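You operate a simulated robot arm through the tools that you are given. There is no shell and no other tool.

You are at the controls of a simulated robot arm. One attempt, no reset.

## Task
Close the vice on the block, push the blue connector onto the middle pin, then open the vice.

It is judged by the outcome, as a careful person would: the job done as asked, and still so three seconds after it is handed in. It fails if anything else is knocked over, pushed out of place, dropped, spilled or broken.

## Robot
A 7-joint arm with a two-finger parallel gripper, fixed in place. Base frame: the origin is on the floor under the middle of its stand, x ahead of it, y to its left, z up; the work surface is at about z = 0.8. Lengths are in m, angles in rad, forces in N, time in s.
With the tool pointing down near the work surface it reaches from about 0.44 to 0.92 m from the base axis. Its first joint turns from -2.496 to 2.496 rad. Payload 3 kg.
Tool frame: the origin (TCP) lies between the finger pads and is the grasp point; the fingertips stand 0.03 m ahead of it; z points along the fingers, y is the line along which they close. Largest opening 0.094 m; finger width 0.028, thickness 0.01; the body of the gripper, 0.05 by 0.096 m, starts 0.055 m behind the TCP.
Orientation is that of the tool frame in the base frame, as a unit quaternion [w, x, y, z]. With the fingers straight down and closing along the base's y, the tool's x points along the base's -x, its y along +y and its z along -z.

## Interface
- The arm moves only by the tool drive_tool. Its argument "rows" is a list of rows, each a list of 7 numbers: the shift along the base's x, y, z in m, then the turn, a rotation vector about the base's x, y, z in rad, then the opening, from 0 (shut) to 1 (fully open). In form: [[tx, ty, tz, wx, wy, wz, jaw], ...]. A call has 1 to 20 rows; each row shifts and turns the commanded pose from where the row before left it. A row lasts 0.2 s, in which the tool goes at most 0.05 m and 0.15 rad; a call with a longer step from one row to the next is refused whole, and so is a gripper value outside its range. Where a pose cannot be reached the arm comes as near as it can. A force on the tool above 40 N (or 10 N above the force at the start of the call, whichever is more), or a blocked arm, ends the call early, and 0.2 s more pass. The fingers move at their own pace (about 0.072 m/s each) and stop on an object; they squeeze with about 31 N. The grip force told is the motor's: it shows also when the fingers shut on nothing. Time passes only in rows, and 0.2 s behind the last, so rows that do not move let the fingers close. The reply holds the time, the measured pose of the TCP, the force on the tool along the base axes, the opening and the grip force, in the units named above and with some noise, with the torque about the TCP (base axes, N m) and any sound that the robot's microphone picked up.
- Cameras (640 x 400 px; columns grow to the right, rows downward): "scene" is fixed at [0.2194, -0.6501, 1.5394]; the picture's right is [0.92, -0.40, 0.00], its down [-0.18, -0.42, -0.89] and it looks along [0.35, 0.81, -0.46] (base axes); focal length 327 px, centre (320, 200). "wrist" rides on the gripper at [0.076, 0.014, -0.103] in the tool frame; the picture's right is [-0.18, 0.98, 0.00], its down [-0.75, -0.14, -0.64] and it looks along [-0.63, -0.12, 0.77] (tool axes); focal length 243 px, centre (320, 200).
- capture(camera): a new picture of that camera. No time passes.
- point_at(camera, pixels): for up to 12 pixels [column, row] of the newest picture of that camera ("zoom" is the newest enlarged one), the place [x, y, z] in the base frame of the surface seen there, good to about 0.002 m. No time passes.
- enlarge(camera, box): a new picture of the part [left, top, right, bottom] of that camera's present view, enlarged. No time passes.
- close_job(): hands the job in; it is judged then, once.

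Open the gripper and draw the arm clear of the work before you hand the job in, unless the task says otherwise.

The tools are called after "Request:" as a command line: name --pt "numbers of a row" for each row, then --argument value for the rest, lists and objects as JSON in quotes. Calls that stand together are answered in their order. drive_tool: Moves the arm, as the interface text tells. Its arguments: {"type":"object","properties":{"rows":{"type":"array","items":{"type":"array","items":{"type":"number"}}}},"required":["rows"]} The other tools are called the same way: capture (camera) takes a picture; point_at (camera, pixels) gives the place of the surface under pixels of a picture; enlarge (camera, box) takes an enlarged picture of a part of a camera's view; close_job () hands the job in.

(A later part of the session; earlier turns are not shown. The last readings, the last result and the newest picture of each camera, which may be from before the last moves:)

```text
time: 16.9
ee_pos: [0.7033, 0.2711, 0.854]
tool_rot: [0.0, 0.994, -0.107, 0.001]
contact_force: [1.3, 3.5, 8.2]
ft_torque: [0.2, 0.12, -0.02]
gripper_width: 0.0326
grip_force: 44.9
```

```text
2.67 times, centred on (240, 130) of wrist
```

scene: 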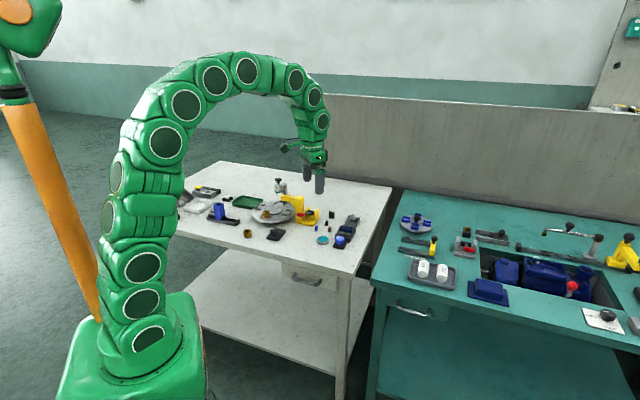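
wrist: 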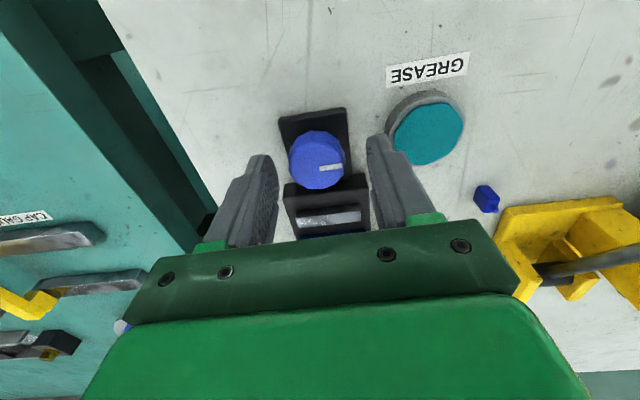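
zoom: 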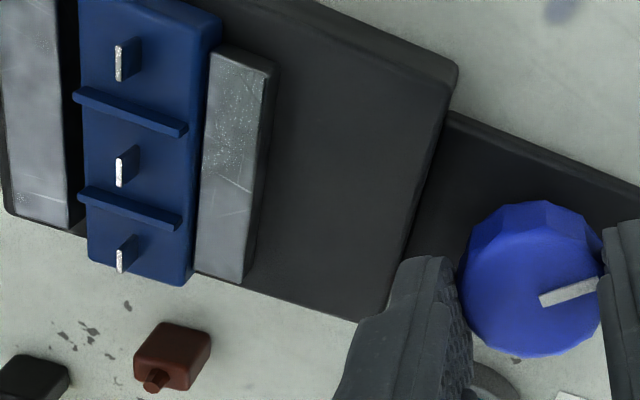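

Near jaw now touches the block; the far gap is narrowing. Continue with small steps.

Request:
drive_tool --pt "0 0 0 0 0 0.06 0.2" --pt "0 0 0 0 0 0.06 0.2" --pt "0 0 0 0 0 0.06 0.2"

Request:
enlarge --camera "wrist" --box '[120, 40, 360, 180]'

```text
time: 17.6
ee_pos: [0.7034, 0.2722, 0.8536]
tool_rot: [0.001, 1.0, -0.017, 0.001]
contact_force: [4.1, 7.5, 5.6]
ft_torque: [0.32, 0.31, 0.01]
gripper_width: 0.0323
grip_force: 44.6
```

```text
2.67 times, centred on (240, 110) of wrist
```

zoom: 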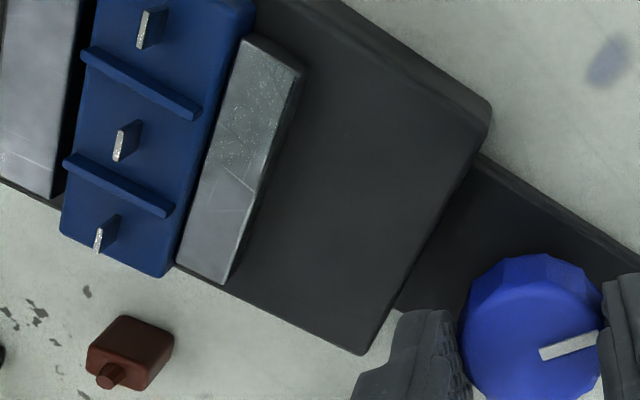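

Yaw 178°, torque still ~0, block is sliding toward the far jaw. Continue.

Request:
drive_tool --pt "0 0 0 0 0 0.06 0.2" --pt "0 0 0 0 0 0.06 0.2" --pt "0 0 0 0 0 0.06 0.2"

Request:
enlarge --camera "wrist" --box '[120, 20, 360, 160]'

Request:
enlarge --camera "scene" --box '[325, 213, 365, 243]'

```text
time: 18.4
ee_pos: [0.7027, 0.2721, 0.8528]
tool_rot: [0.001, 0.997, 0.073, 0.001]
contact_force: [4.2, 5.6, 4.4]
ft_torque: [0.01, -0.39, 0.0]
gripper_width: 0.0324
grip_force: 45.2
```

```text
2.67 times, centred on (240, 90) of wrist
```

zoom: 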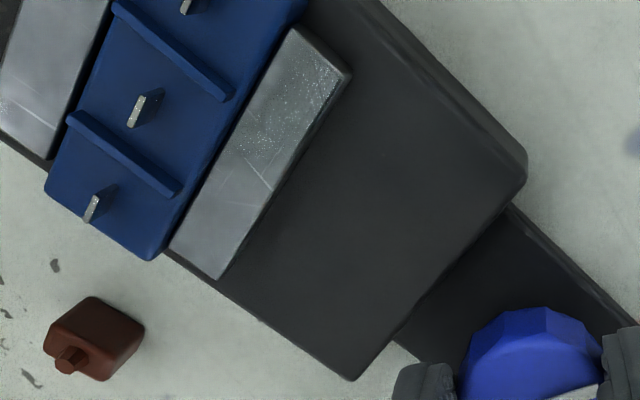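

```text
13.33 times, centred on (345, 228) of scene
```

zoom: 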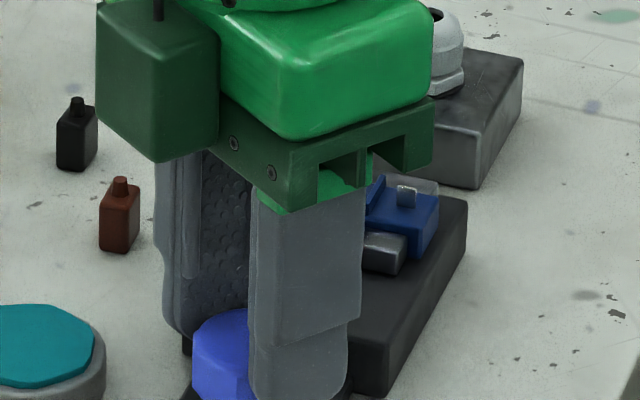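

Gap on the far side is now very thin. Continue until torque builds.

Request:
drive_tool --pt "0 0 0 0 0 0.05 0.2" --pt "0 0 0 0 0 0.05 0.2" --pt "0 0 0 0 0 0.05 0.2" --pt "0 0 0 0 0 0.05 0.2"

Request:
capture --camera "wrist"

Request:
enlarge --camera "wrist" --box '[120, 0, 360, 140]'

```text
time: 19.5
ee_pos: [0.7008, 0.2708, 0.8522]
tool_rot: [0.0, 0.985, 0.172, 0.008]
contact_force: [-3.4, -1.9, 0.9]
ft_torque: [0.5, -0.43, -0.05]
gripper_width: 0.0326
grip_force: 45.5
out of reach, approached as far as the arm can: row 4
stopped in row 4: the force on the tool passed its limit at 59 N (the readings are from after the stop); the commanded pose is now the measured one
```

```text
taken
```

wrist: 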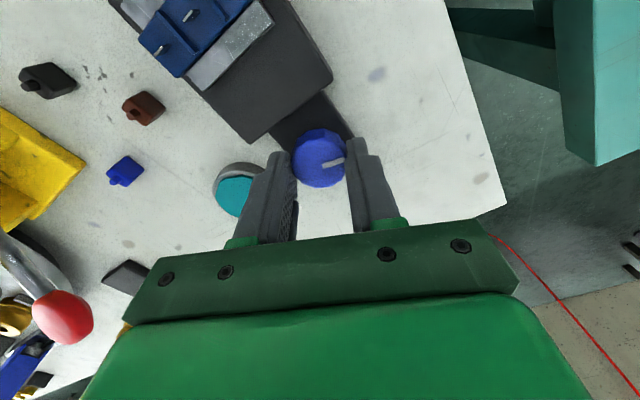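

```text
2.67 times, centred on (240, 70) of wrist
```

zoom: 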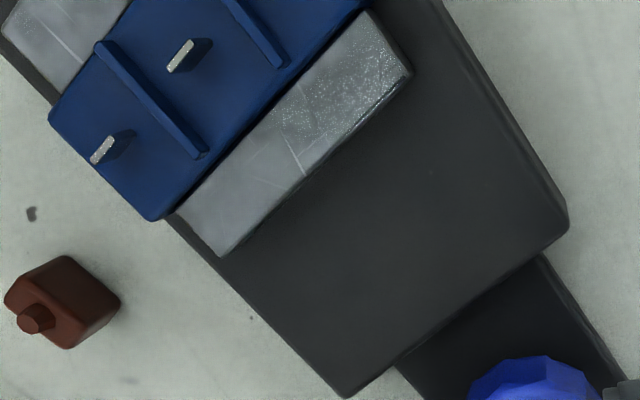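

The wrist reached its limit at yaw ≈200° (knob turned ~168°). I open, lift, correct the slight tilt, and turn the hand back to regrip.

Request:
drive_tool --pt "0 0 0 0 0 0 0.6" --pt "0 0 0 0 0 0 0.6" --pt "0.001 0.0005 0.015 0 0 0 0.6" --pt "0.001 0.0005 0.018 -0.0027 0.0158 0 0.6" --pt "0 0 0 0 0 -0.14 0.6" --pt "0 0 0 0 0 -0.14 0.6"

Request:
capture --camera "wrist"

Request:
enlarge --camera "wrist" --box '[120, 0, 360, 140]'

```text
time: 20.9
ee_pos: [0.6993, 0.2679, 0.8802]
tool_rot: [0.001, 1.0, 0.032, 0.001]
contact_force: [0.1, 0.1, 0.3]
ft_torque: [-0.01, 0.0, 0.01]
gripper_width: 0.0564
grip_force: 0.1
out of reach, approached as far as the arm can: row 4
```

```text
taken
```

wrist: 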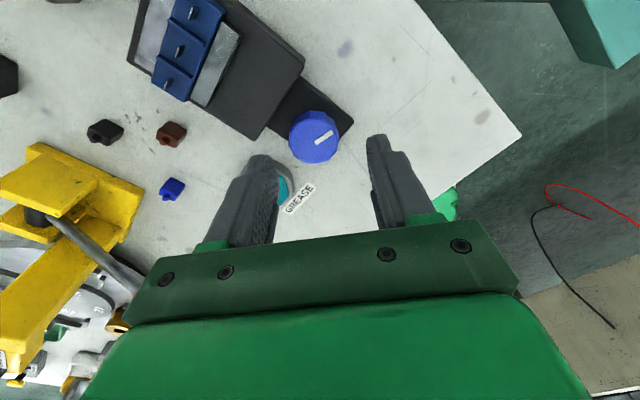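

```text
2.67 times, centred on (240, 70) of wrist
```

zoom: 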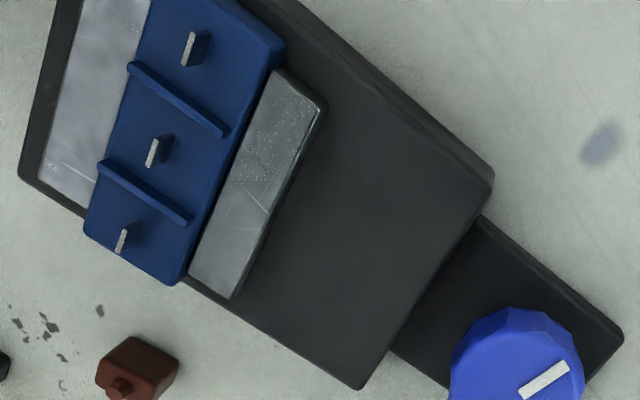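

The block now looks snug between both jaws with no dark gap, but I'll regrip and confirm by torque. Rotating the hand back to about yaw 85° above the knob.

Request:
drive_tool --pt "0.001 0.001 0 0 0 -0.145 0.6" --pt "0.001 0.001 0 0 0 -0.145 0.6" --pt "0.001 0.001 0 0 0 -0.145 0.6" --pt "0.0005 0.001 0 0 0 -0.145 0.6" --pt "0 0 0 0 0 -0.145 0.6" --pt "0 0 0 0 0 -0.145 0.6" --pt "0 0 0 0 0 -0.145 0.6" --pt "0 0 0 0 0 -0.145 0.6" --pt "0 0 0 0 0 -0.145 0.6" --pt "0 0 0 0 0 -0.145 0.6" --pt "0 0 0 0 0 -0.145 0.6" --pt "0 0 0 0 0 -0.145 0.6"

Request:
enlarge --camera "scene" --box '[320, 205, 370, 255]'

```text
time: 23.5
ee_pos: [0.7025, 0.2715, 0.8796]
tool_rot: [-0.001, -0.668, 0.744, 0.0]
contact_force: [0.3, -0.1, 0.9]
ft_torque: [-0.04, 0.0, -0.02]
gripper_width: 0.0565
grip_force: 0.0
```

```text
8.00 times, centred on (345, 230) of scene
```

zoom: 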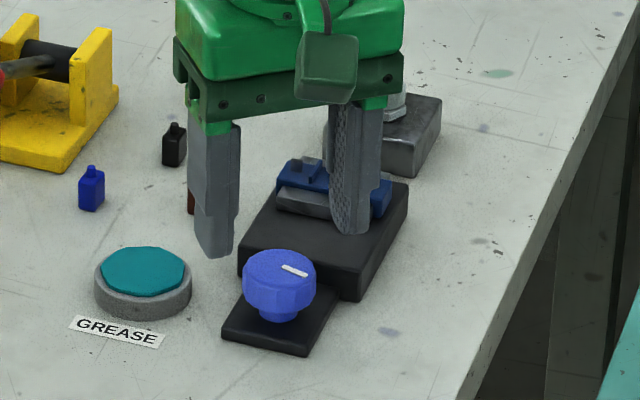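

The pointer now points right-down in the scene view at (295,270), matching ~168° of turning. Descend onto the knob and grip.

Request:
drive_tool --pt "0.0005 0 -0.013 0 0 0 0.6" --pt "0 0 -0.013 0 0 0 0.6" --pt "0 0 0 0 0 0 0.2" --pt "0 0 0 0 0 0 0.2" --pt "0 0 0 0 0 0 0.2"

```text
time: 24.7
ee_pos: [0.7041, 0.2722, 0.8541]
tool_rot: [-0.002, -0.67, 0.743, 0.001]
contact_force: [-13.6, 0.6, 0.3]
ft_torque: [0.04, 0.52, -0.02]
gripper_width: 0.0327
grip_force: 45.5
```

Gripped at 0.0327 with a modest −13.6 N in x; I shift slightly in −x and continue turning counter-clockwise in small steps.

Request:
drive_tool --pt "-0.0006 0 0 0 0 0.03 0.2" --pt "0 0 0 0 0 0.05 0.2" --pt "0 0 0 0 0 0.05 0.2"

Request:
enlarge --camera "scene" --box '[320, 205, 370, 255]'

Request:
enlarge --camera "wrist" --box '[180, 100, 420, 240]'

```text
time: 25.5
ee_pos: [0.7026, 0.2714, 0.8534]
tool_rot: [0.001, 0.716, -0.698, 0.0]
contact_force: [-5.9, -2.5, -9.3]
ft_torque: [0.16, 0.12, -0.38]
gripper_width: 0.0328
grip_force: 44.9
```

```text
8.00 times, centred on (345, 230) of scene
```

zoom: 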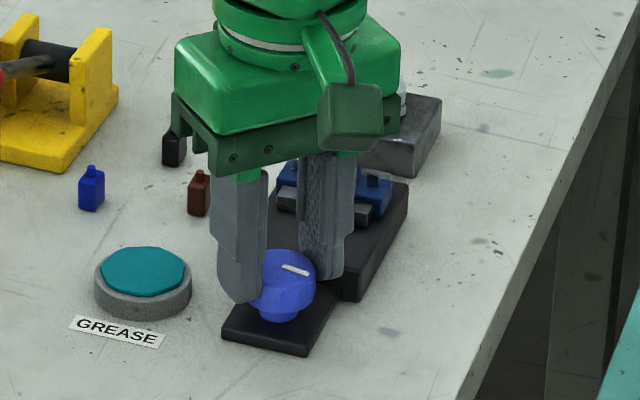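

```text
2.67 times, centred on (300, 170) of wrist
```

zoom: 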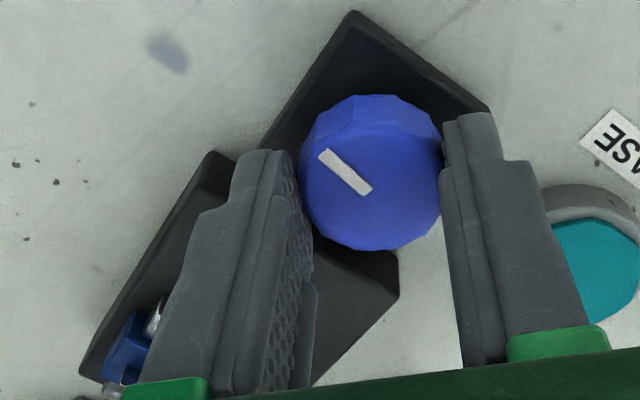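

There's now −0.38 N·m of resisting torque and the pointer hasn't moved: the vice is already tight on the block. One more small turn to confirm it is at its stop.

Request:
drive_tool --pt "0 0 0 0 0 0.05 0.2" --pt "0 0 0 0 0 0.05 0.2"

Request:
enlarge --camera "scene" --box '[320, 205, 370, 255]'

Request:
enlarge --camera "wrist" --box '[180, 100, 420, 240]'

```text
time: 26.1
ee_pos: [0.7032, 0.2723, 0.8547]
tool_rot: [0.0, 0.75, -0.661, -0.001]
contact_force: [-9.5, 1.8, 1.1]
ft_torque: [0.1, 0.36, -0.38]
gripper_width: 0.0327
grip_force: 44.9
```

```text
8.00 times, centred on (345, 230) of scene
```

zoom: 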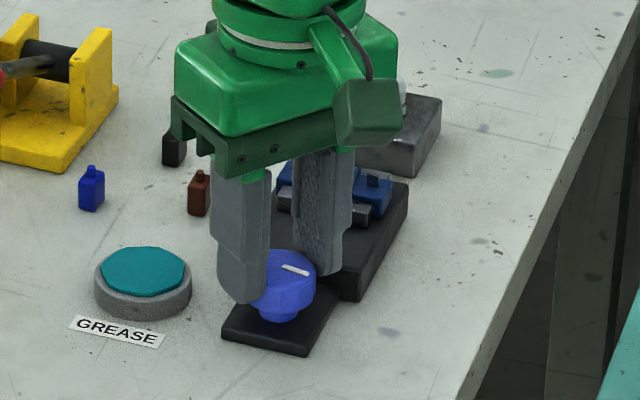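

```text
2.67 times, centred on (300, 170) of wrist
```

zoom: 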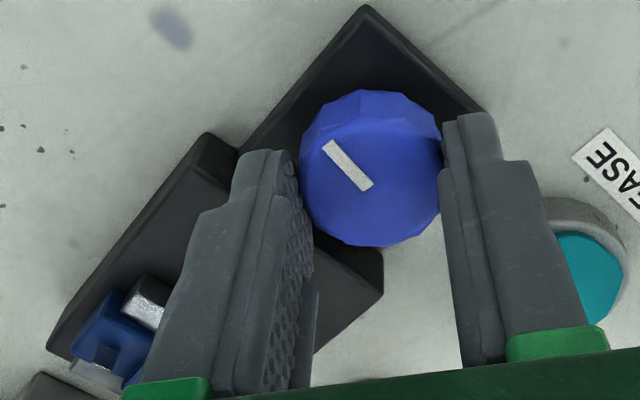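

The knob does not move any further and the fingers slip at ~0.4 N·m: the vice is closed tight. I release, lift straight up and look at the clamped block.

Request:
drive_tool --pt "0 0 0 0 0 0 0.6" --pt "0 0 0 0 0 0 0.6" --pt "0 0 0.03 0 0 0 0.6" --pt "0 0 0.04 0 0 0 0.8" --pt "-0.01 -0.01 0.02 0 0 -0.14 1" --pt "-0.01 -0.01 0.01 0 0 -0.14 1" --pt "-0.01 -0.01 0 0 0 -0.14 1" --pt "0 0 0 0 0 -0.14 1" --pt "0 0 0 0 0 -0.14 1" --pt "0 0 0 0 0 -0.14 1"

Request:
capture --camera "wrist"

Request:
enlarge --camera "scene" --box '[325, 213, 365, 243]'

```text
time: 28.3
ee_pos: [0.6731, 0.2414, 0.9539]
tool_rot: [-0.001, -0.415, 0.91, 0.001]
contact_force: [0.9, 0.8, 0.2]
ft_torque: [-0.03, 0.0, 0.03]
gripper_width: 0.094
grip_force: 0.0
```

```text
taken
```

wrist: 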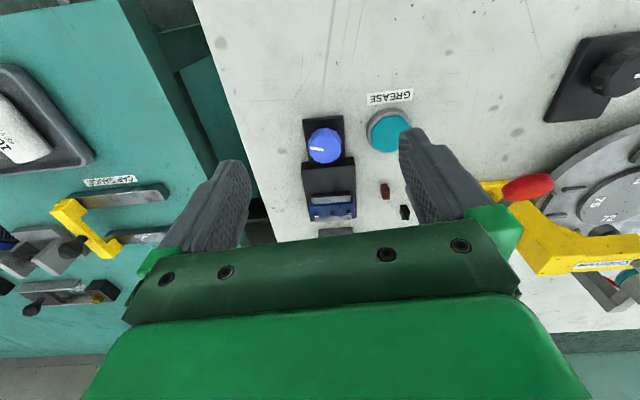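

```text
13.33 times, centred on (345, 228) of scene
```

zoom: 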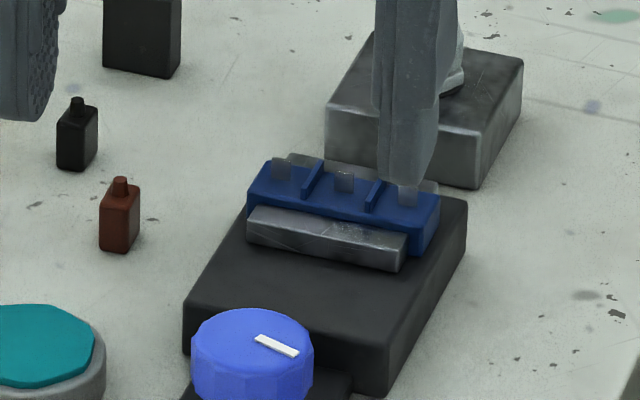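

The block is now clamped between both jaws. I move forward over the vice for a close, accurate measurement of the pins.

Request:
drive_tool --pt "0.025 0.025 0 0 0 0 1" --pt "0.025 0.025 0 0 0 0 1" --pt "0.005 0.005 -0.02 0 0 -0.06 1"

Request:
capture --camera "wrist"

Request:
enlarge --camera "wrist" --box '[280, 100, 400, 190]'

```text
time: 29.1
ee_pos: [0.7285, 0.2958, 0.9319]
tool_rot: [-0.002, -0.387, 0.922, 0.0]
contact_force: [-0.2, 0.0, 0.2]
ft_torque: [0.01, -0.01, -0.02]
gripper_width: 0.0939
grip_force: 0.0
```

```text
taken
```

wrist: 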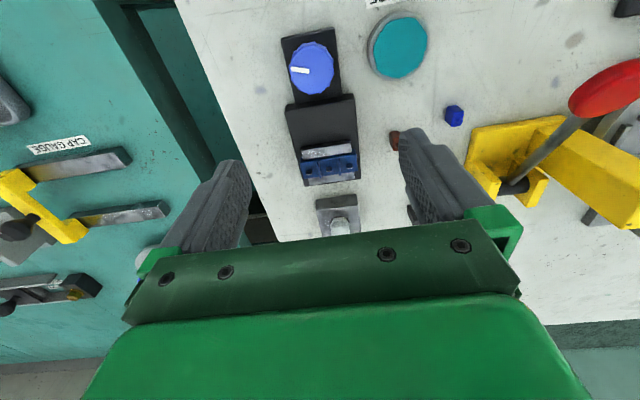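

```text
4.44 times, centred on (340, 145) of wrist
```

zoom: 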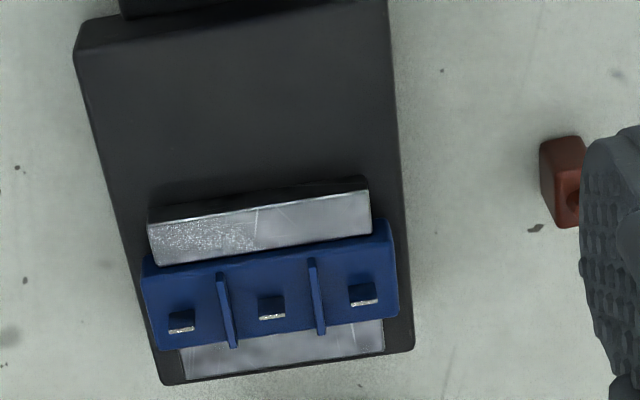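

Clear view. I read the pin tips at (182,330), (271,316), (363,301), partitions, and block floor points.

Request:
point_at --camera "zoom" --pixels '[[182, 329], [271, 316], [363, 301], [258, 318], [284, 314], [227, 310], [316, 296], [250, 290], [290, 330], [218, 276], [234, 343], [300, 215]]'

Request:
enlarge --camera "wrist" --box '[305, 145, 365, 190]'

```text
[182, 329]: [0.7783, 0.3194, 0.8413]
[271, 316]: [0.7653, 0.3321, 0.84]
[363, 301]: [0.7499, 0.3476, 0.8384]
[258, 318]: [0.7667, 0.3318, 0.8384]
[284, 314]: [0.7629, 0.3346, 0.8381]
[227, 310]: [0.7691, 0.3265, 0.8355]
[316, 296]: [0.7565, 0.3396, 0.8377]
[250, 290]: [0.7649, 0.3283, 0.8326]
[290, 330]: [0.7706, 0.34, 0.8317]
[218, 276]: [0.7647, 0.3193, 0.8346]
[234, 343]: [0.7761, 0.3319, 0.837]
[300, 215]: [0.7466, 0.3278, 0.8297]
```

```text
8.89 times, centred on (335, 168) of wrist
```

zoom: 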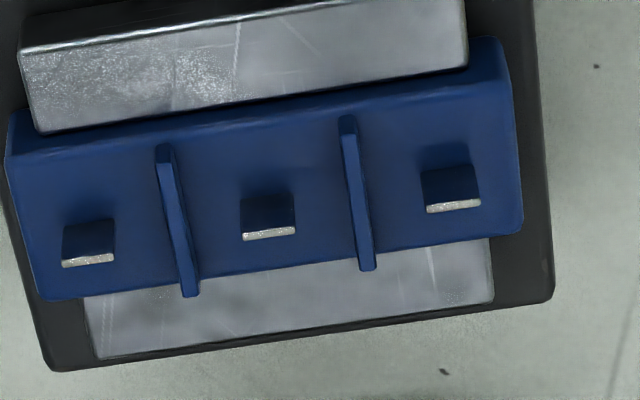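

Mid pin tip ≈ (0.765, 0.333, 0.840), row along −45°, floor z≈0.832, partitions top ≈0.837. Blades lie along the row. Now I measure the red handle and yellow tool near the blue connector, since the hand must fit beside it.

Request:
point_at --camera "wrist" --pixels '[[600, 90], [620, 75], [585, 95], [575, 100], [635, 85], [560, 135], [530, 165], [454, 114], [451, 110], [457, 122], [590, 112], [610, 65]]'

Request:
enlarge --camera "scene" --box '[275, 185, 335, 240]'

Request:
enlarge --camera "wrist" --box '[430, 50, 640, 200]'

```text
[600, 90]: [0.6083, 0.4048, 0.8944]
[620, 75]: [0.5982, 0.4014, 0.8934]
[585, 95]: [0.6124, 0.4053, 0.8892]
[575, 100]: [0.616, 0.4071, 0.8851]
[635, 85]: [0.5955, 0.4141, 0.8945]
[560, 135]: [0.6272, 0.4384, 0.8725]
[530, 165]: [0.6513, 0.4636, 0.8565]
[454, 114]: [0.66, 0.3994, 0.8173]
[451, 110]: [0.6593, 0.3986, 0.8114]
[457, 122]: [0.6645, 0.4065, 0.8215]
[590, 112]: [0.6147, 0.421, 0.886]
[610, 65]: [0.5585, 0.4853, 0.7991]
```

```text
7.27 times, centred on (305, 212) of scene
```

zoom: 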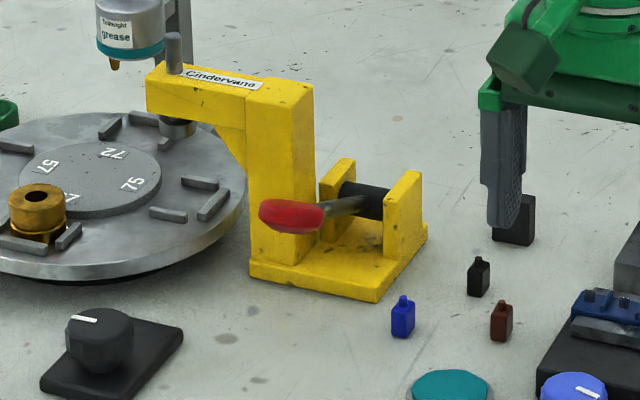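

```text
2.67 times, centred on (535, 125) of wrist
```

zoom: 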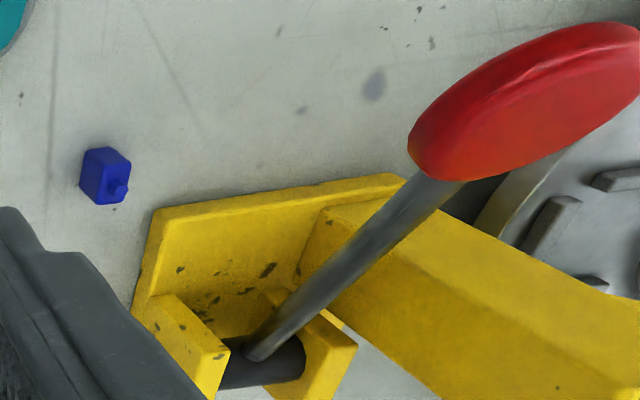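

The press lever's red grip reaches z≈0.895 near (0.603,0.408) and the yellow base edge is ~0.038 from the connector, so I'll use a narrow opening and offset the hand 6 mm away from the lever. I move to hover over the blue connector at z≈0.90 with yaw ≈42°.

Request:
drive_tool --pt "-0.005 0.005 0 0 0 0 0.35" --pt "-0.015 0.025 0.005 0 0 -0.03 0.35" --pt "-0.02 0.03 0 0 0 -0.03 0.35" --pt "-0.015 0.03 0 0 0 0 0.35" --pt "-0.008 0.02 -0.01 0 0 0 0.35" --pt "0 0.004 -0.01 0 0 0 0.35"

Request:
capture --camera "wrist"

Request:
enlarge --camera "wrist" --box '[270, 90, 390, 190]'

Request:
enlarge --camera "scene" --box '[280, 190, 340, 240]'

```text
time: 30.5
ee_pos: [0.6652, 0.4105, 0.9183]
tool_rot: [-0.002, -0.36, 0.933, 0.001]
contact_force: [-0.4, 0.5, -0.8]
ft_torque: [0.0, -0.02, -0.02]
gripper_width: 0.033
grip_force: 0.2
```

```text
taken
```

wrist: 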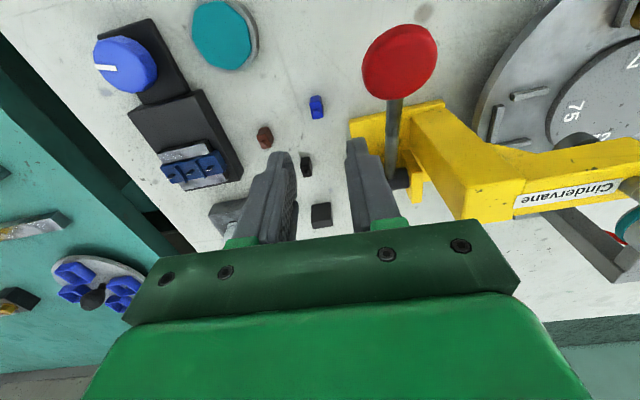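

```text
4.00 times, centred on (330, 140) of wrist
```

zoom: 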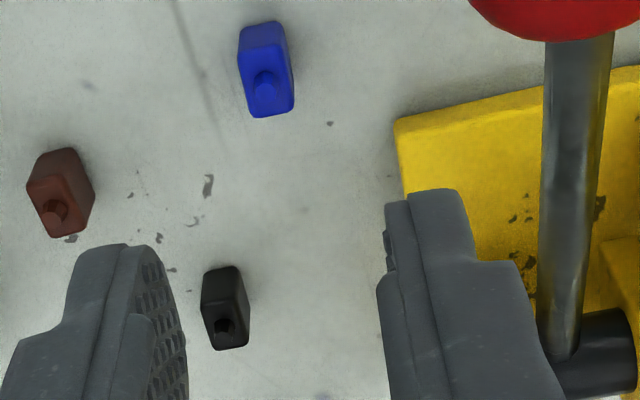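

```text
8.00 times, centred on (310, 215) of scene
```

zoom: 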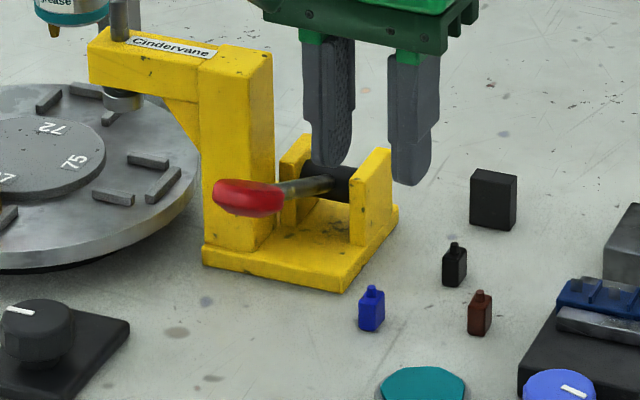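

At yaw 42.2° the connector's sides look nearly parallel to the finger pads. I zoom in on the connector and measure its top corners and the handle's near surface from here.

Request:
enlarge --camera "wrist" --box '[300, 90, 332, 122]'

Request:
point_at --camera "wrist" --pixels '[[400, 35], [365, 70], [375, 90], [400, 96], [430, 80], [437, 50], [392, 120], [395, 155], [380, 40]]'

```text
12.50 times, centred on (316, 106) of wrist
```

zoom: 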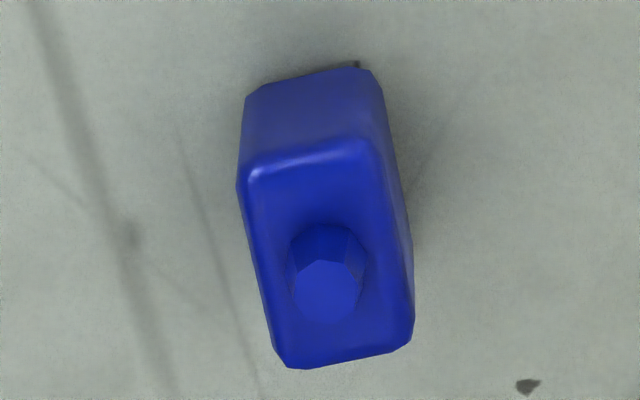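

```text
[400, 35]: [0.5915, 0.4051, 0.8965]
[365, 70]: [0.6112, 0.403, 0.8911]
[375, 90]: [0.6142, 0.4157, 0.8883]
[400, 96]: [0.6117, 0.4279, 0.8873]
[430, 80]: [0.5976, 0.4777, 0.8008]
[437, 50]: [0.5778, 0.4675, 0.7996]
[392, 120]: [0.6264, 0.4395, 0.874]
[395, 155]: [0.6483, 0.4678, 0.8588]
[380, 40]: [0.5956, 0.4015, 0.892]
```

Top face corners are at about (250,172), (368,152), (408,345), (287,362); nub top at (330,292). I query these.

Request:
point_at --camera "zoom" --pixels '[[256, 180], [364, 162], [402, 338], [290, 355], [330, 292], [310, 180], [270, 270], [388, 250], [345, 345], [320, 205], [300, 340], [375, 320]]'

```text
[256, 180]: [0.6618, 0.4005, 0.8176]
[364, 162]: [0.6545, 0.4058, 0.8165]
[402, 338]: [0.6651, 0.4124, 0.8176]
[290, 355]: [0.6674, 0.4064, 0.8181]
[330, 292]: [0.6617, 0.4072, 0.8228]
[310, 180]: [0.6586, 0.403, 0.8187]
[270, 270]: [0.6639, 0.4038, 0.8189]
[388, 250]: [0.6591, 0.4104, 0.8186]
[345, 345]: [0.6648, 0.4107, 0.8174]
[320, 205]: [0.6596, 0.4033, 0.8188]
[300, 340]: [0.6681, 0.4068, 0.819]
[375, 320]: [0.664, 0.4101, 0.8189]
```

Connector centre ≈ (0.6615, 0.4066), aligned with the pads to within ~1°. I descend in two stages, first to TCP z≈0.87, checking clearance to the lever.

Request:
drive_tool --pt "0.0003 0.0002 -0.016 0 0 0 0.35" --pt "0 0 -0.016 0 0 0 0.35" --pt "0 0 -0.016 0 0 0 0.35"

Request:
capture --camera "wrist"

Request:
enlarge --camera "scene" --box '[285, 195, 340, 240]'

```text
time: 31.3
ee_pos: [0.6654, 0.4103, 0.8714]
tool_rot: [0.0, -0.359, 0.933, 0.001]
contact_force: [-0.3, 0.3, -0.3]
ft_torque: [0.01, 0.01, -0.01]
gripper_width: 0.0326
grip_force: 0.1
```

```text
taken
```

wrist: 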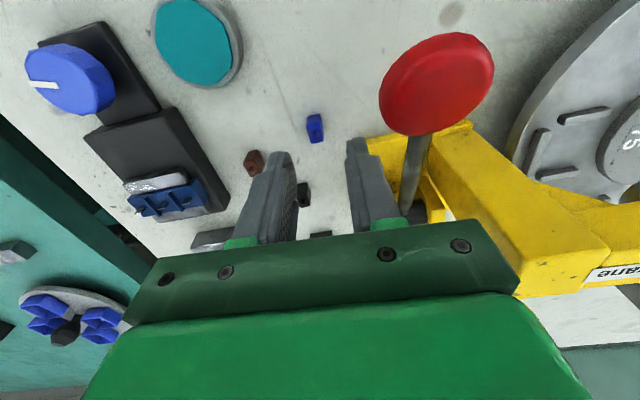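

```text
8.89 times, centred on (312, 218) of scene
```

zoom: 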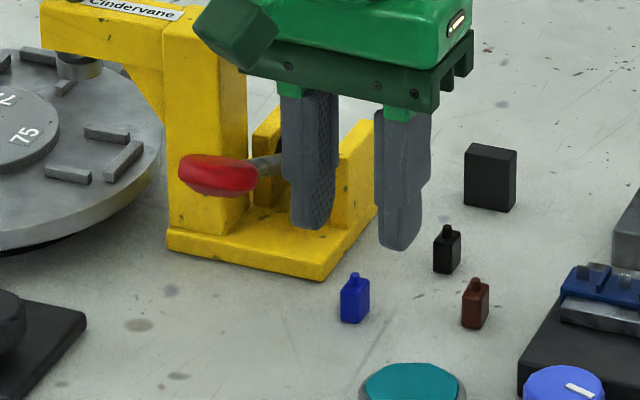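

All clear: the plate stays ~10 mm above the lever height and the fingers straddle the connector. Descend to TCP z≈0.838.

Request:
drive_tool --pt "0.0002 0.0002 -0.011 0 0 0 0.35" --pt "0 0 -0.011 0 0 0 0.35" --pt "0 0 -0.011 0 0 0 0.35"

Request:
capture --camera "wrist"

Request:
enlarge --camera "scene" --box '[285, 195, 340, 240]'

Request:
enlarge --camera "wrist" --box '[250, 110, 400, 230]'

```text
time: 32.1
ee_pos: [0.6663, 0.4118, 0.8416]
tool_rot: [0.001, -0.359, 0.933, 0.001]
contact_force: [2.0, 0.7, 1.9]
ft_torque: [0.06, 0.01, 0.0]
gripper_width: 0.0327
grip_force: 0.1
stopped in row 3: the force on the tool passed its limit at 50 N (the readings are from after the stop); the commanded pose is now the measured one
```

```text
taken
```

wrist: 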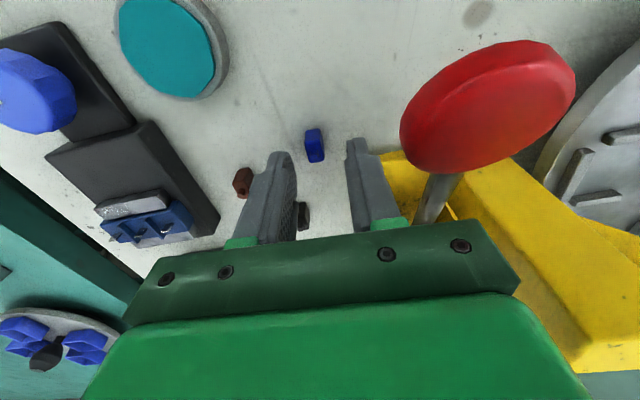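

```text
8.89 times, centred on (312, 218) of scene
```

zoom: 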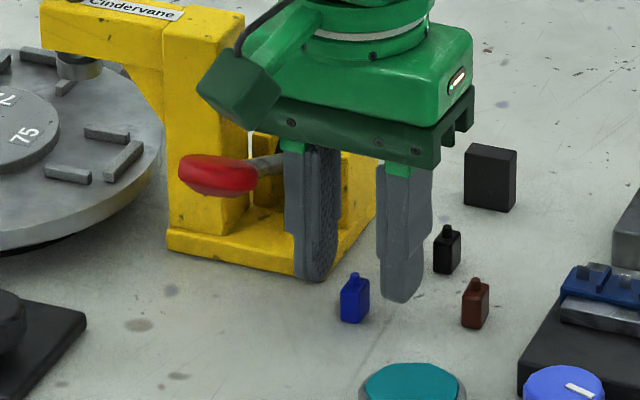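

```text
3.33 times, centred on (325, 170) of wrist
```

zoom: 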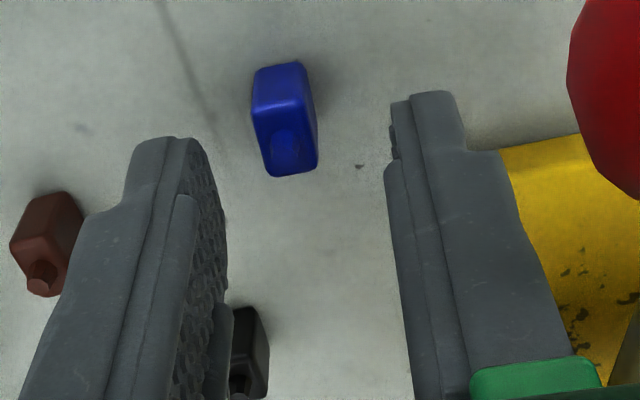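

The descent stopped on a 50 N contact at z=0.8416, most likely the hand plate against the lever grip, though nothing looks displaced. I back straight up and check the lever and the connector.

Request:
drive_tool --pt "0.001 0.001 0.02 0 0 0 0.35" --pt "0.001 0.001 0.03 0 0 0 0.35" --pt "0 0 0.03 0 0 0 0.35"

Request:
enlarge --camera "scene" --box '[280, 190, 340, 240]'

Request:
capture --camera "wrist"

Request:
point_at --camera "wrist" --pixels '[[400, 35], [395, 50], [380, 85], [392, 120]]'

```text
time: 32.9
ee_pos: [0.6677, 0.414, 0.9218]
tool_rot: [0.001, -0.359, 0.933, 0.0]
contact_force: [0.4, 0.2, 0.7]
ft_torque: [0.01, 0.03, -0.01]
gripper_width: 0.0332
grip_force: 0.1
```

```text
8.00 times, centred on (310, 215) of scene
```

zoom: 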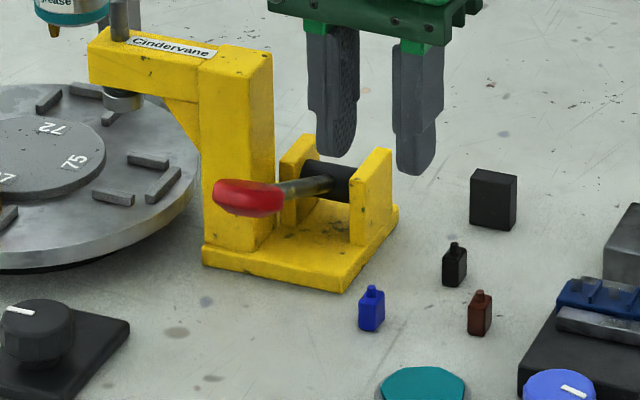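

```text
taken
```

wrist: 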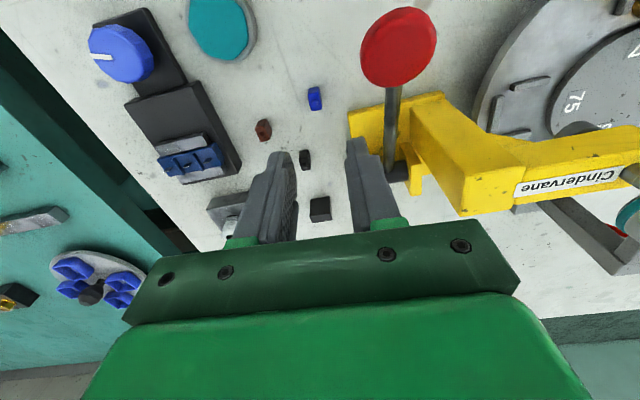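

```text
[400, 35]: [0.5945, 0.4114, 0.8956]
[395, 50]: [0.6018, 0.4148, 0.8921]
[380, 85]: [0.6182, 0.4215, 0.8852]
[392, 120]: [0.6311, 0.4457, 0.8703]
```

The press, lever and connector are exactly where they were. I'll take the connector with the hand turned by 90° (yaw ≈132°), which keeps the hand clear of the lever, again with a 7 mm offset away from it.

Request:
drive_tool --pt "0 -0.004 0 0 0 0.143 0.35" --pt "0 -0.004 0 0 0 0.143 0.35" --pt "-0.0015 -0.0046 0 0 0 0.143 0.35" --pt "0 0 0 0 0 0.143 0.35" --pt "0 0 0 0 0 0.143 0.35" --pt "0 0 0 0 0 0.143 0.35" --pt "0 0 0 0 0 0.143 0.35" --pt "0 0 0 0 0 0.143 0.35" --pt "0 0 0 0 0 0.143 0.35" --pt "0 0 0 0 0 0.143 0.35" --pt "0 0 0 0 0 0.141 0.35"

Request:
capture --camera "wrist"

Request:
enlarge --camera "scene" --box '[280, 190, 340, 240]'

```text
time: 35.3
ee_pos: [0.6666, 0.4016, 0.9218]
tool_rot: [0.0, 0.914, -0.405, -0.001]
contact_force: [0.2, -0.1, -0.8]
ft_torque: [-0.01, 0.01, 0.0]
gripper_width: 0.0329
grip_force: 0.1
```

```text
taken
```

wrist: 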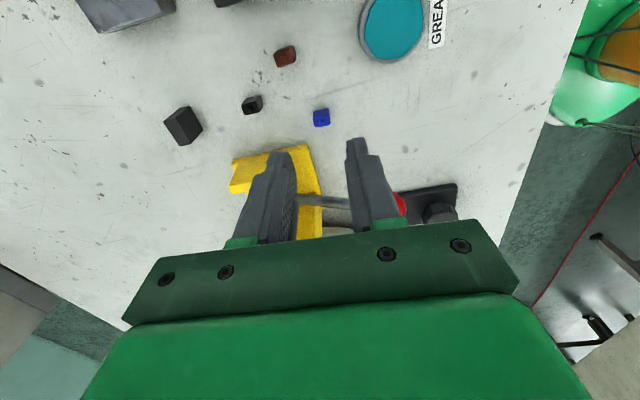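

```text
8.00 times, centred on (310, 215) of scene
```

zoom: 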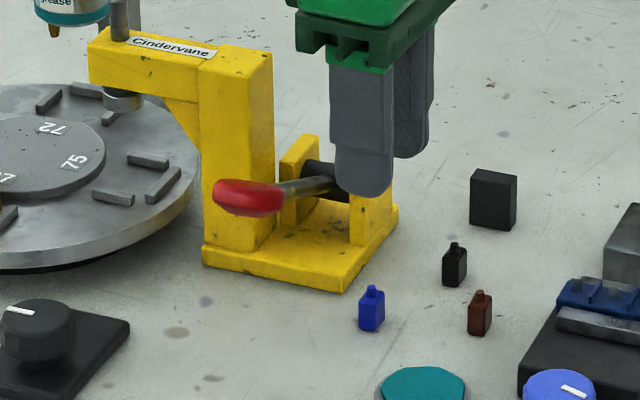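

Yaw is 132.2°. I zoom in and re-measure the connector from this side.

Request:
enlarge --camera "wrist" --box '[305, 100, 337, 132]'

Request:
point_at --camera "zoom" --pixels '[[250, 175], [400, 165], [400, 260], [270, 280], [325, 215], [320, 270], [330, 180]]'

Request:
point_at --camera "wrist" --pixels '[[400, 202], [335, 205], [310, 155], [318, 175], [320, 195]]'

```text
12.50 times, centred on (321, 116) of wrist
```

zoom: 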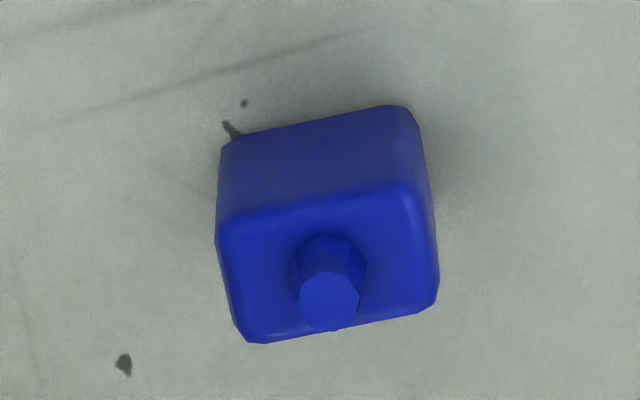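

```text
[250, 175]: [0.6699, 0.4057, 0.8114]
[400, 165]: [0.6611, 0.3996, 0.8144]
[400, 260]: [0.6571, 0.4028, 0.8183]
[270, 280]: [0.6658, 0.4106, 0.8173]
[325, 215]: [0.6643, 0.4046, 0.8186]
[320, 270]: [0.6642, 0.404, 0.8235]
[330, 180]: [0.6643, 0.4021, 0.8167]
```

```text
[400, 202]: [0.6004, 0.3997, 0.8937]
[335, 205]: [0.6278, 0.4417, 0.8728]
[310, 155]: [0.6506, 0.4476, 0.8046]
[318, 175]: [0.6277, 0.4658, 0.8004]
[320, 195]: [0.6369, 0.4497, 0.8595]
```

Top face corners are around (230,228), (405,198), (430,300), (250,332) and nub top (330,302); I query those for the centre.

Request:
point_at --camera "zoom" --pixels '[[232, 232], [402, 200], [428, 298], [252, 330], [330, 302], [318, 216], [335, 325], [240, 280], [415, 250]]'

```text
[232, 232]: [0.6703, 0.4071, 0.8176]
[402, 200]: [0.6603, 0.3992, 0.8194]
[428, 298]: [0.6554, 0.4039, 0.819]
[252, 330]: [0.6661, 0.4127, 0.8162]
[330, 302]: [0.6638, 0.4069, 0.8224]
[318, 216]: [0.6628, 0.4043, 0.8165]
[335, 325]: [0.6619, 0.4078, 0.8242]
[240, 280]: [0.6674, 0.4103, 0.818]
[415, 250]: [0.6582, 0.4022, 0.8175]
```

Averaged centre (0.662, 0.406); the TCP is centred on it along the closing line. I descend, slowing near the end.

Request:
drive_tool --pt "0.0002 -0.0003 -0.018 0 0 0 0.35" --pt "0 0 -0.018 0 0 0 0.35" --pt "0 0 -0.016 0 0 0 0.35" --pt "0 0 -0.01 0 0 0 0.35" --pt "0 0 -0.007 0 0 0 0.35"

Request:
enlarge --camera "scene" --box '[285, 195, 340, 240]'

Request:
enlarge --camera "wrist" --box '[250, 110, 400, 230]'

```text
time: 36.5
ee_pos: [0.6677, 0.4007, 0.852]
tool_rot: [-0.001, 0.914, -0.406, 0.0]
contact_force: [-0.2, 0.7, -0.1]
ft_torque: [-0.03, -0.06, 0.0]
gripper_width: 0.033
grip_force: 0.0
```

```text
8.89 times, centred on (312, 218) of scene
```

zoom: 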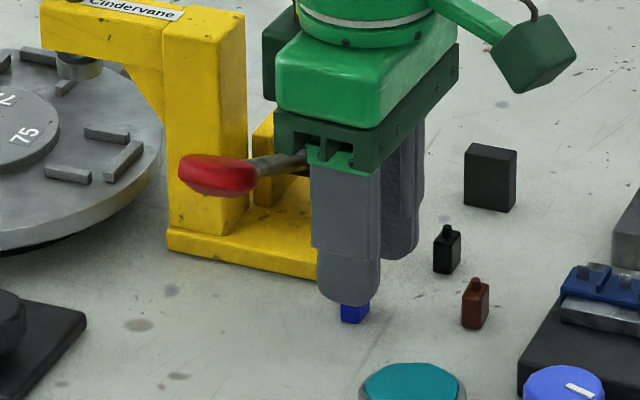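

```text
3.33 times, centred on (325, 170) of wrist
```

zoom: 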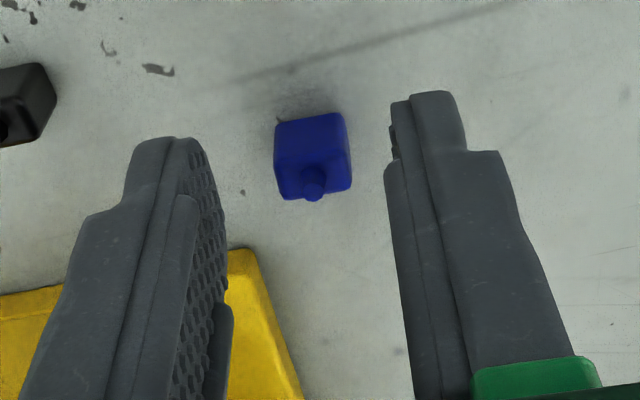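

Still free; the connector sits centred between the pads. I go down the last 14 mm in small steps.

Request:
drive_tool --pt "-0.0005 0 -0.004 0 0 0 0.35" --pt "0 0 -0.004 0 0 0 0.35" --pt "0 0 -0.003 0 0 0 0.35" --pt "0 0 -0.003 0 0 0 0.35"

Request:
enlarge --camera "scene" --box '[285, 195, 340, 240]'

Request:
enlarge --camera "wrist" --box '[250, 110, 400, 230]'

```text
time: 37.5
ee_pos: [0.6661, 0.3996, 0.8386]
tool_rot: [-0.001, 0.914, -0.406, -0.001]
contact_force: [0.2, -0.6, 1.1]
ft_torque: [0.0, 0.01, -0.03]
gripper_width: 0.033
grip_force: 0.1
```

```text
8.89 times, centred on (312, 218) of scene
```

zoom: 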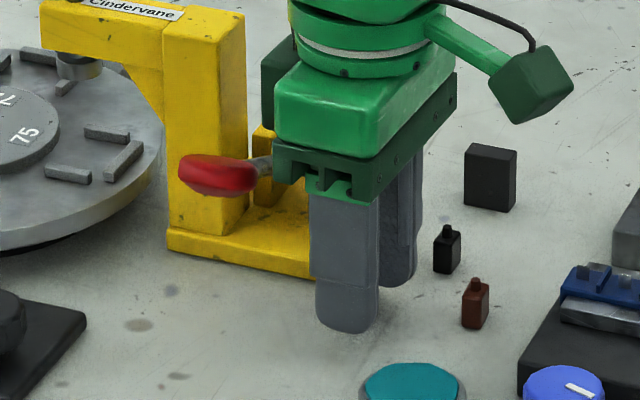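

```text
3.33 times, centred on (325, 170) of wrist
```

zoom: 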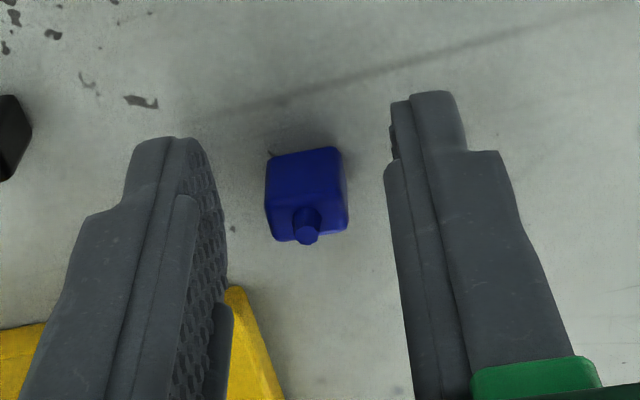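

Tips are at z≈0.809 on either side of the connector. Close the gripper on it.

Request:
drive_tool --pt "0 0 0 0 0 0 0" --pt "0 0 0 0 0 0 0" --pt "0 0 0 0 0 0 0"

Request:
enlarge --camera "wrist" --box '[250, 110, 400, 230]'

```text
time: 38.3
ee_pos: [0.6671, 0.3997, 0.8384]
tool_rot: [0.001, 0.914, -0.406, -0.002]
contact_force: [0.7, -0.2, -1.0]
ft_torque: [-0.01, -0.02, 0.0]
gripper_width: 0.0129
grip_force: 30.6
```

```text
3.33 times, centred on (325, 170) of wrist
```

zoom: 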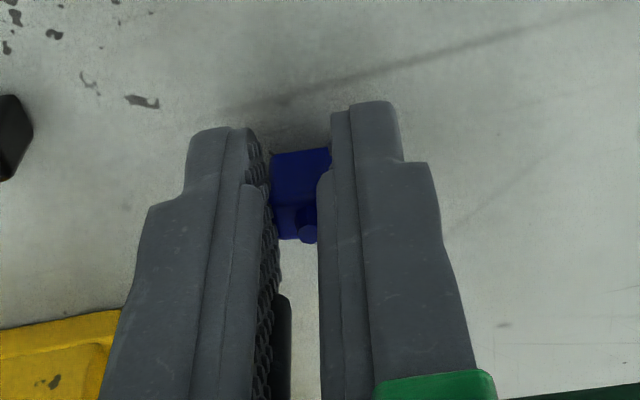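

Gripped at width 0.0129 with 30.6 N. Lift straight up.

Request:
drive_tool --pt "0 0 0.01 0 0 0 0" --pt "0 0 0.02 0 0 0 0" --pt "0 0 0.03 0 0 0 0" --pt "0.005 -0.01 0.03 0 0 0 0" --pt "0.01 -0.03 0.02 0 0 0 0"

Request:
enlarge --camera "wrist" --box '[250, 110, 400, 230]'

Request:
enlarge --camera "scene" --box '[290, 170, 350, 240]'

```text
time: 39.5
ee_pos: [0.681, 0.3604, 0.9484]
tool_rot: [0.001, 0.914, -0.405, -0.002]
contact_force: [0.1, -0.4, 0.2]
ft_torque: [0.02, 0.0, 0.03]
gripper_width: 0.0127
grip_force: 31.0
```

```text
3.33 times, centred on (325, 170) of wrist
```

zoom: 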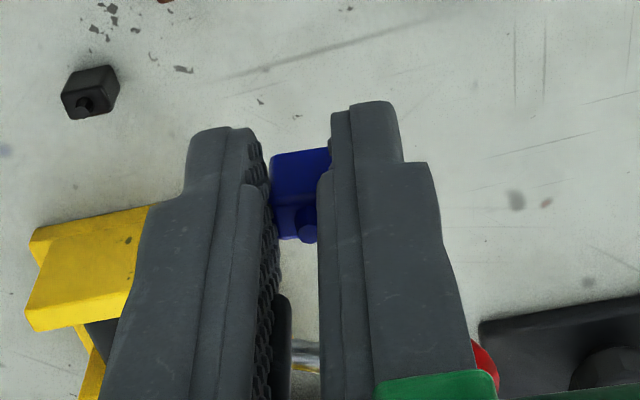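

```text
5.71 times, centred on (320, 205) of scene
```

zoom: 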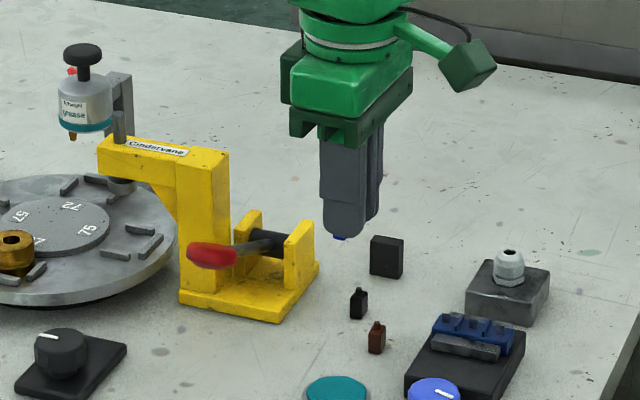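

The connector is held firmly. Before inserting, I want to see the socket on its underside to know its orientation, so I raise it and tilt the hand toward the scene camera.

Request:
drive_tool --pt "-0.01 -0.02 0.04 0 0 0 0" --pt "-0.01 -0.02 0.04 0 0 0 0" --pt "-0.01 -0.02 0.04 0 0 0 0" --pt "-0.01 -0.02 0.04 0 0 0 0" --pt "-0.01 -0.02 0.03 -0.135 0.058 0 0" --pt "-0.01 -0.01 0.02 -0.135 0.058 0 0" --pt "0 0 0 -0.135 0.058 0 0" --pt "0 0 0 -0.135 0.058 0 0"

Request:
capture --camera "scene"

```text
time: 41.3
ee_pos: [0.575, 0.2171, 1.105]
tool_rot: [0.29, 0.874, -0.389, 0.002]
contact_force: [-1.0, -0.2, -0.7]
ft_torque: [0.0, 0.01, 0.03]
gripper_width: 0.0126
grip_force: 31.0
out of reach, approached as far as the arm can: row 7, 8
```

```text
taken
```

scene: 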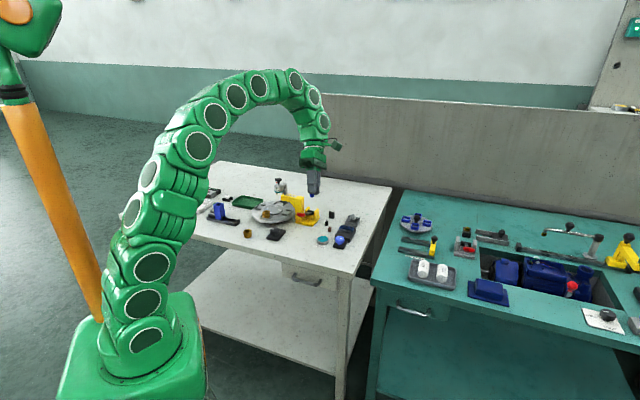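

The tilt stopped at ~34° (out of reach). I zoom on the held connector to see what's visible.

Request:
enlarge --camera "scene" --box '[304, 180, 328, 204]'

```text
16.00 times, centred on (316, 192) of scene
```

zoom: 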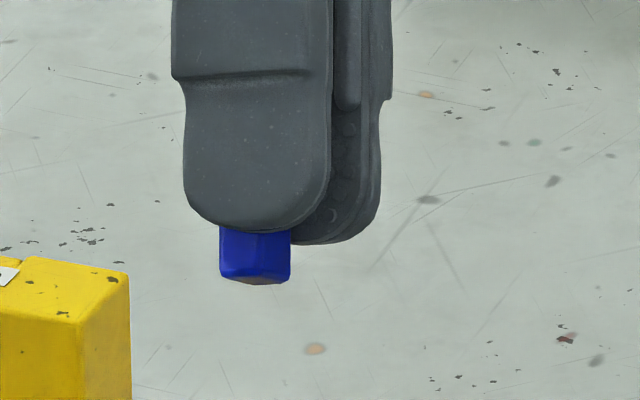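

Only a sliver of the underside shows. Raising the connector to nearer the camera's height will expose the bottom more, so I lift further.

Request:
drive_tool --pt "-0.005 -0.005 0.045 0 0 0 0" --pt "-0.005 -0.005 0.045 0 0 0 0" --pt "-0.005 -0.005 0.045 0 0 0 0" --pt "-0.005 -0.005 0.045 0 0 0 0" --pt "-0.005 -0.005 0.045 0 0 0 0" --pt "-0.005 -0.005 0.045 0 0 0 0"

Request:
capture --camera "scene"

```text
time: 42.7
ee_pos: [0.5416, 0.205, 1.16]
tool_rot: [0.291, 0.874, -0.389, 0.003]
contact_force: [-0.2, 0.5, 0.1]
ft_torque: [0.01, 0.01, 0.01]
gripper_width: 0.0126
grip_force: 31.4
out of reach, approached as far as the arm can: row 1, 2, 3, 4, 5, 6
```

```text
taken
```

scene: 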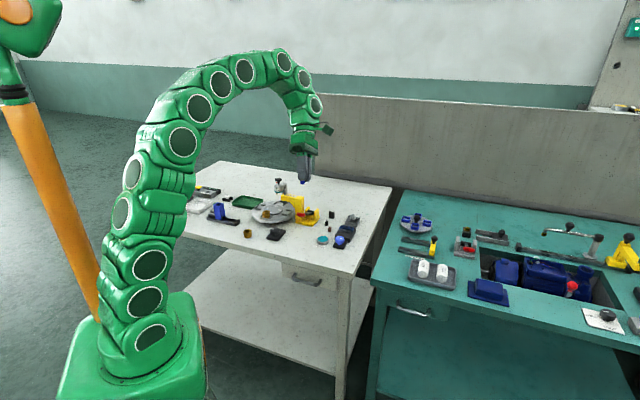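

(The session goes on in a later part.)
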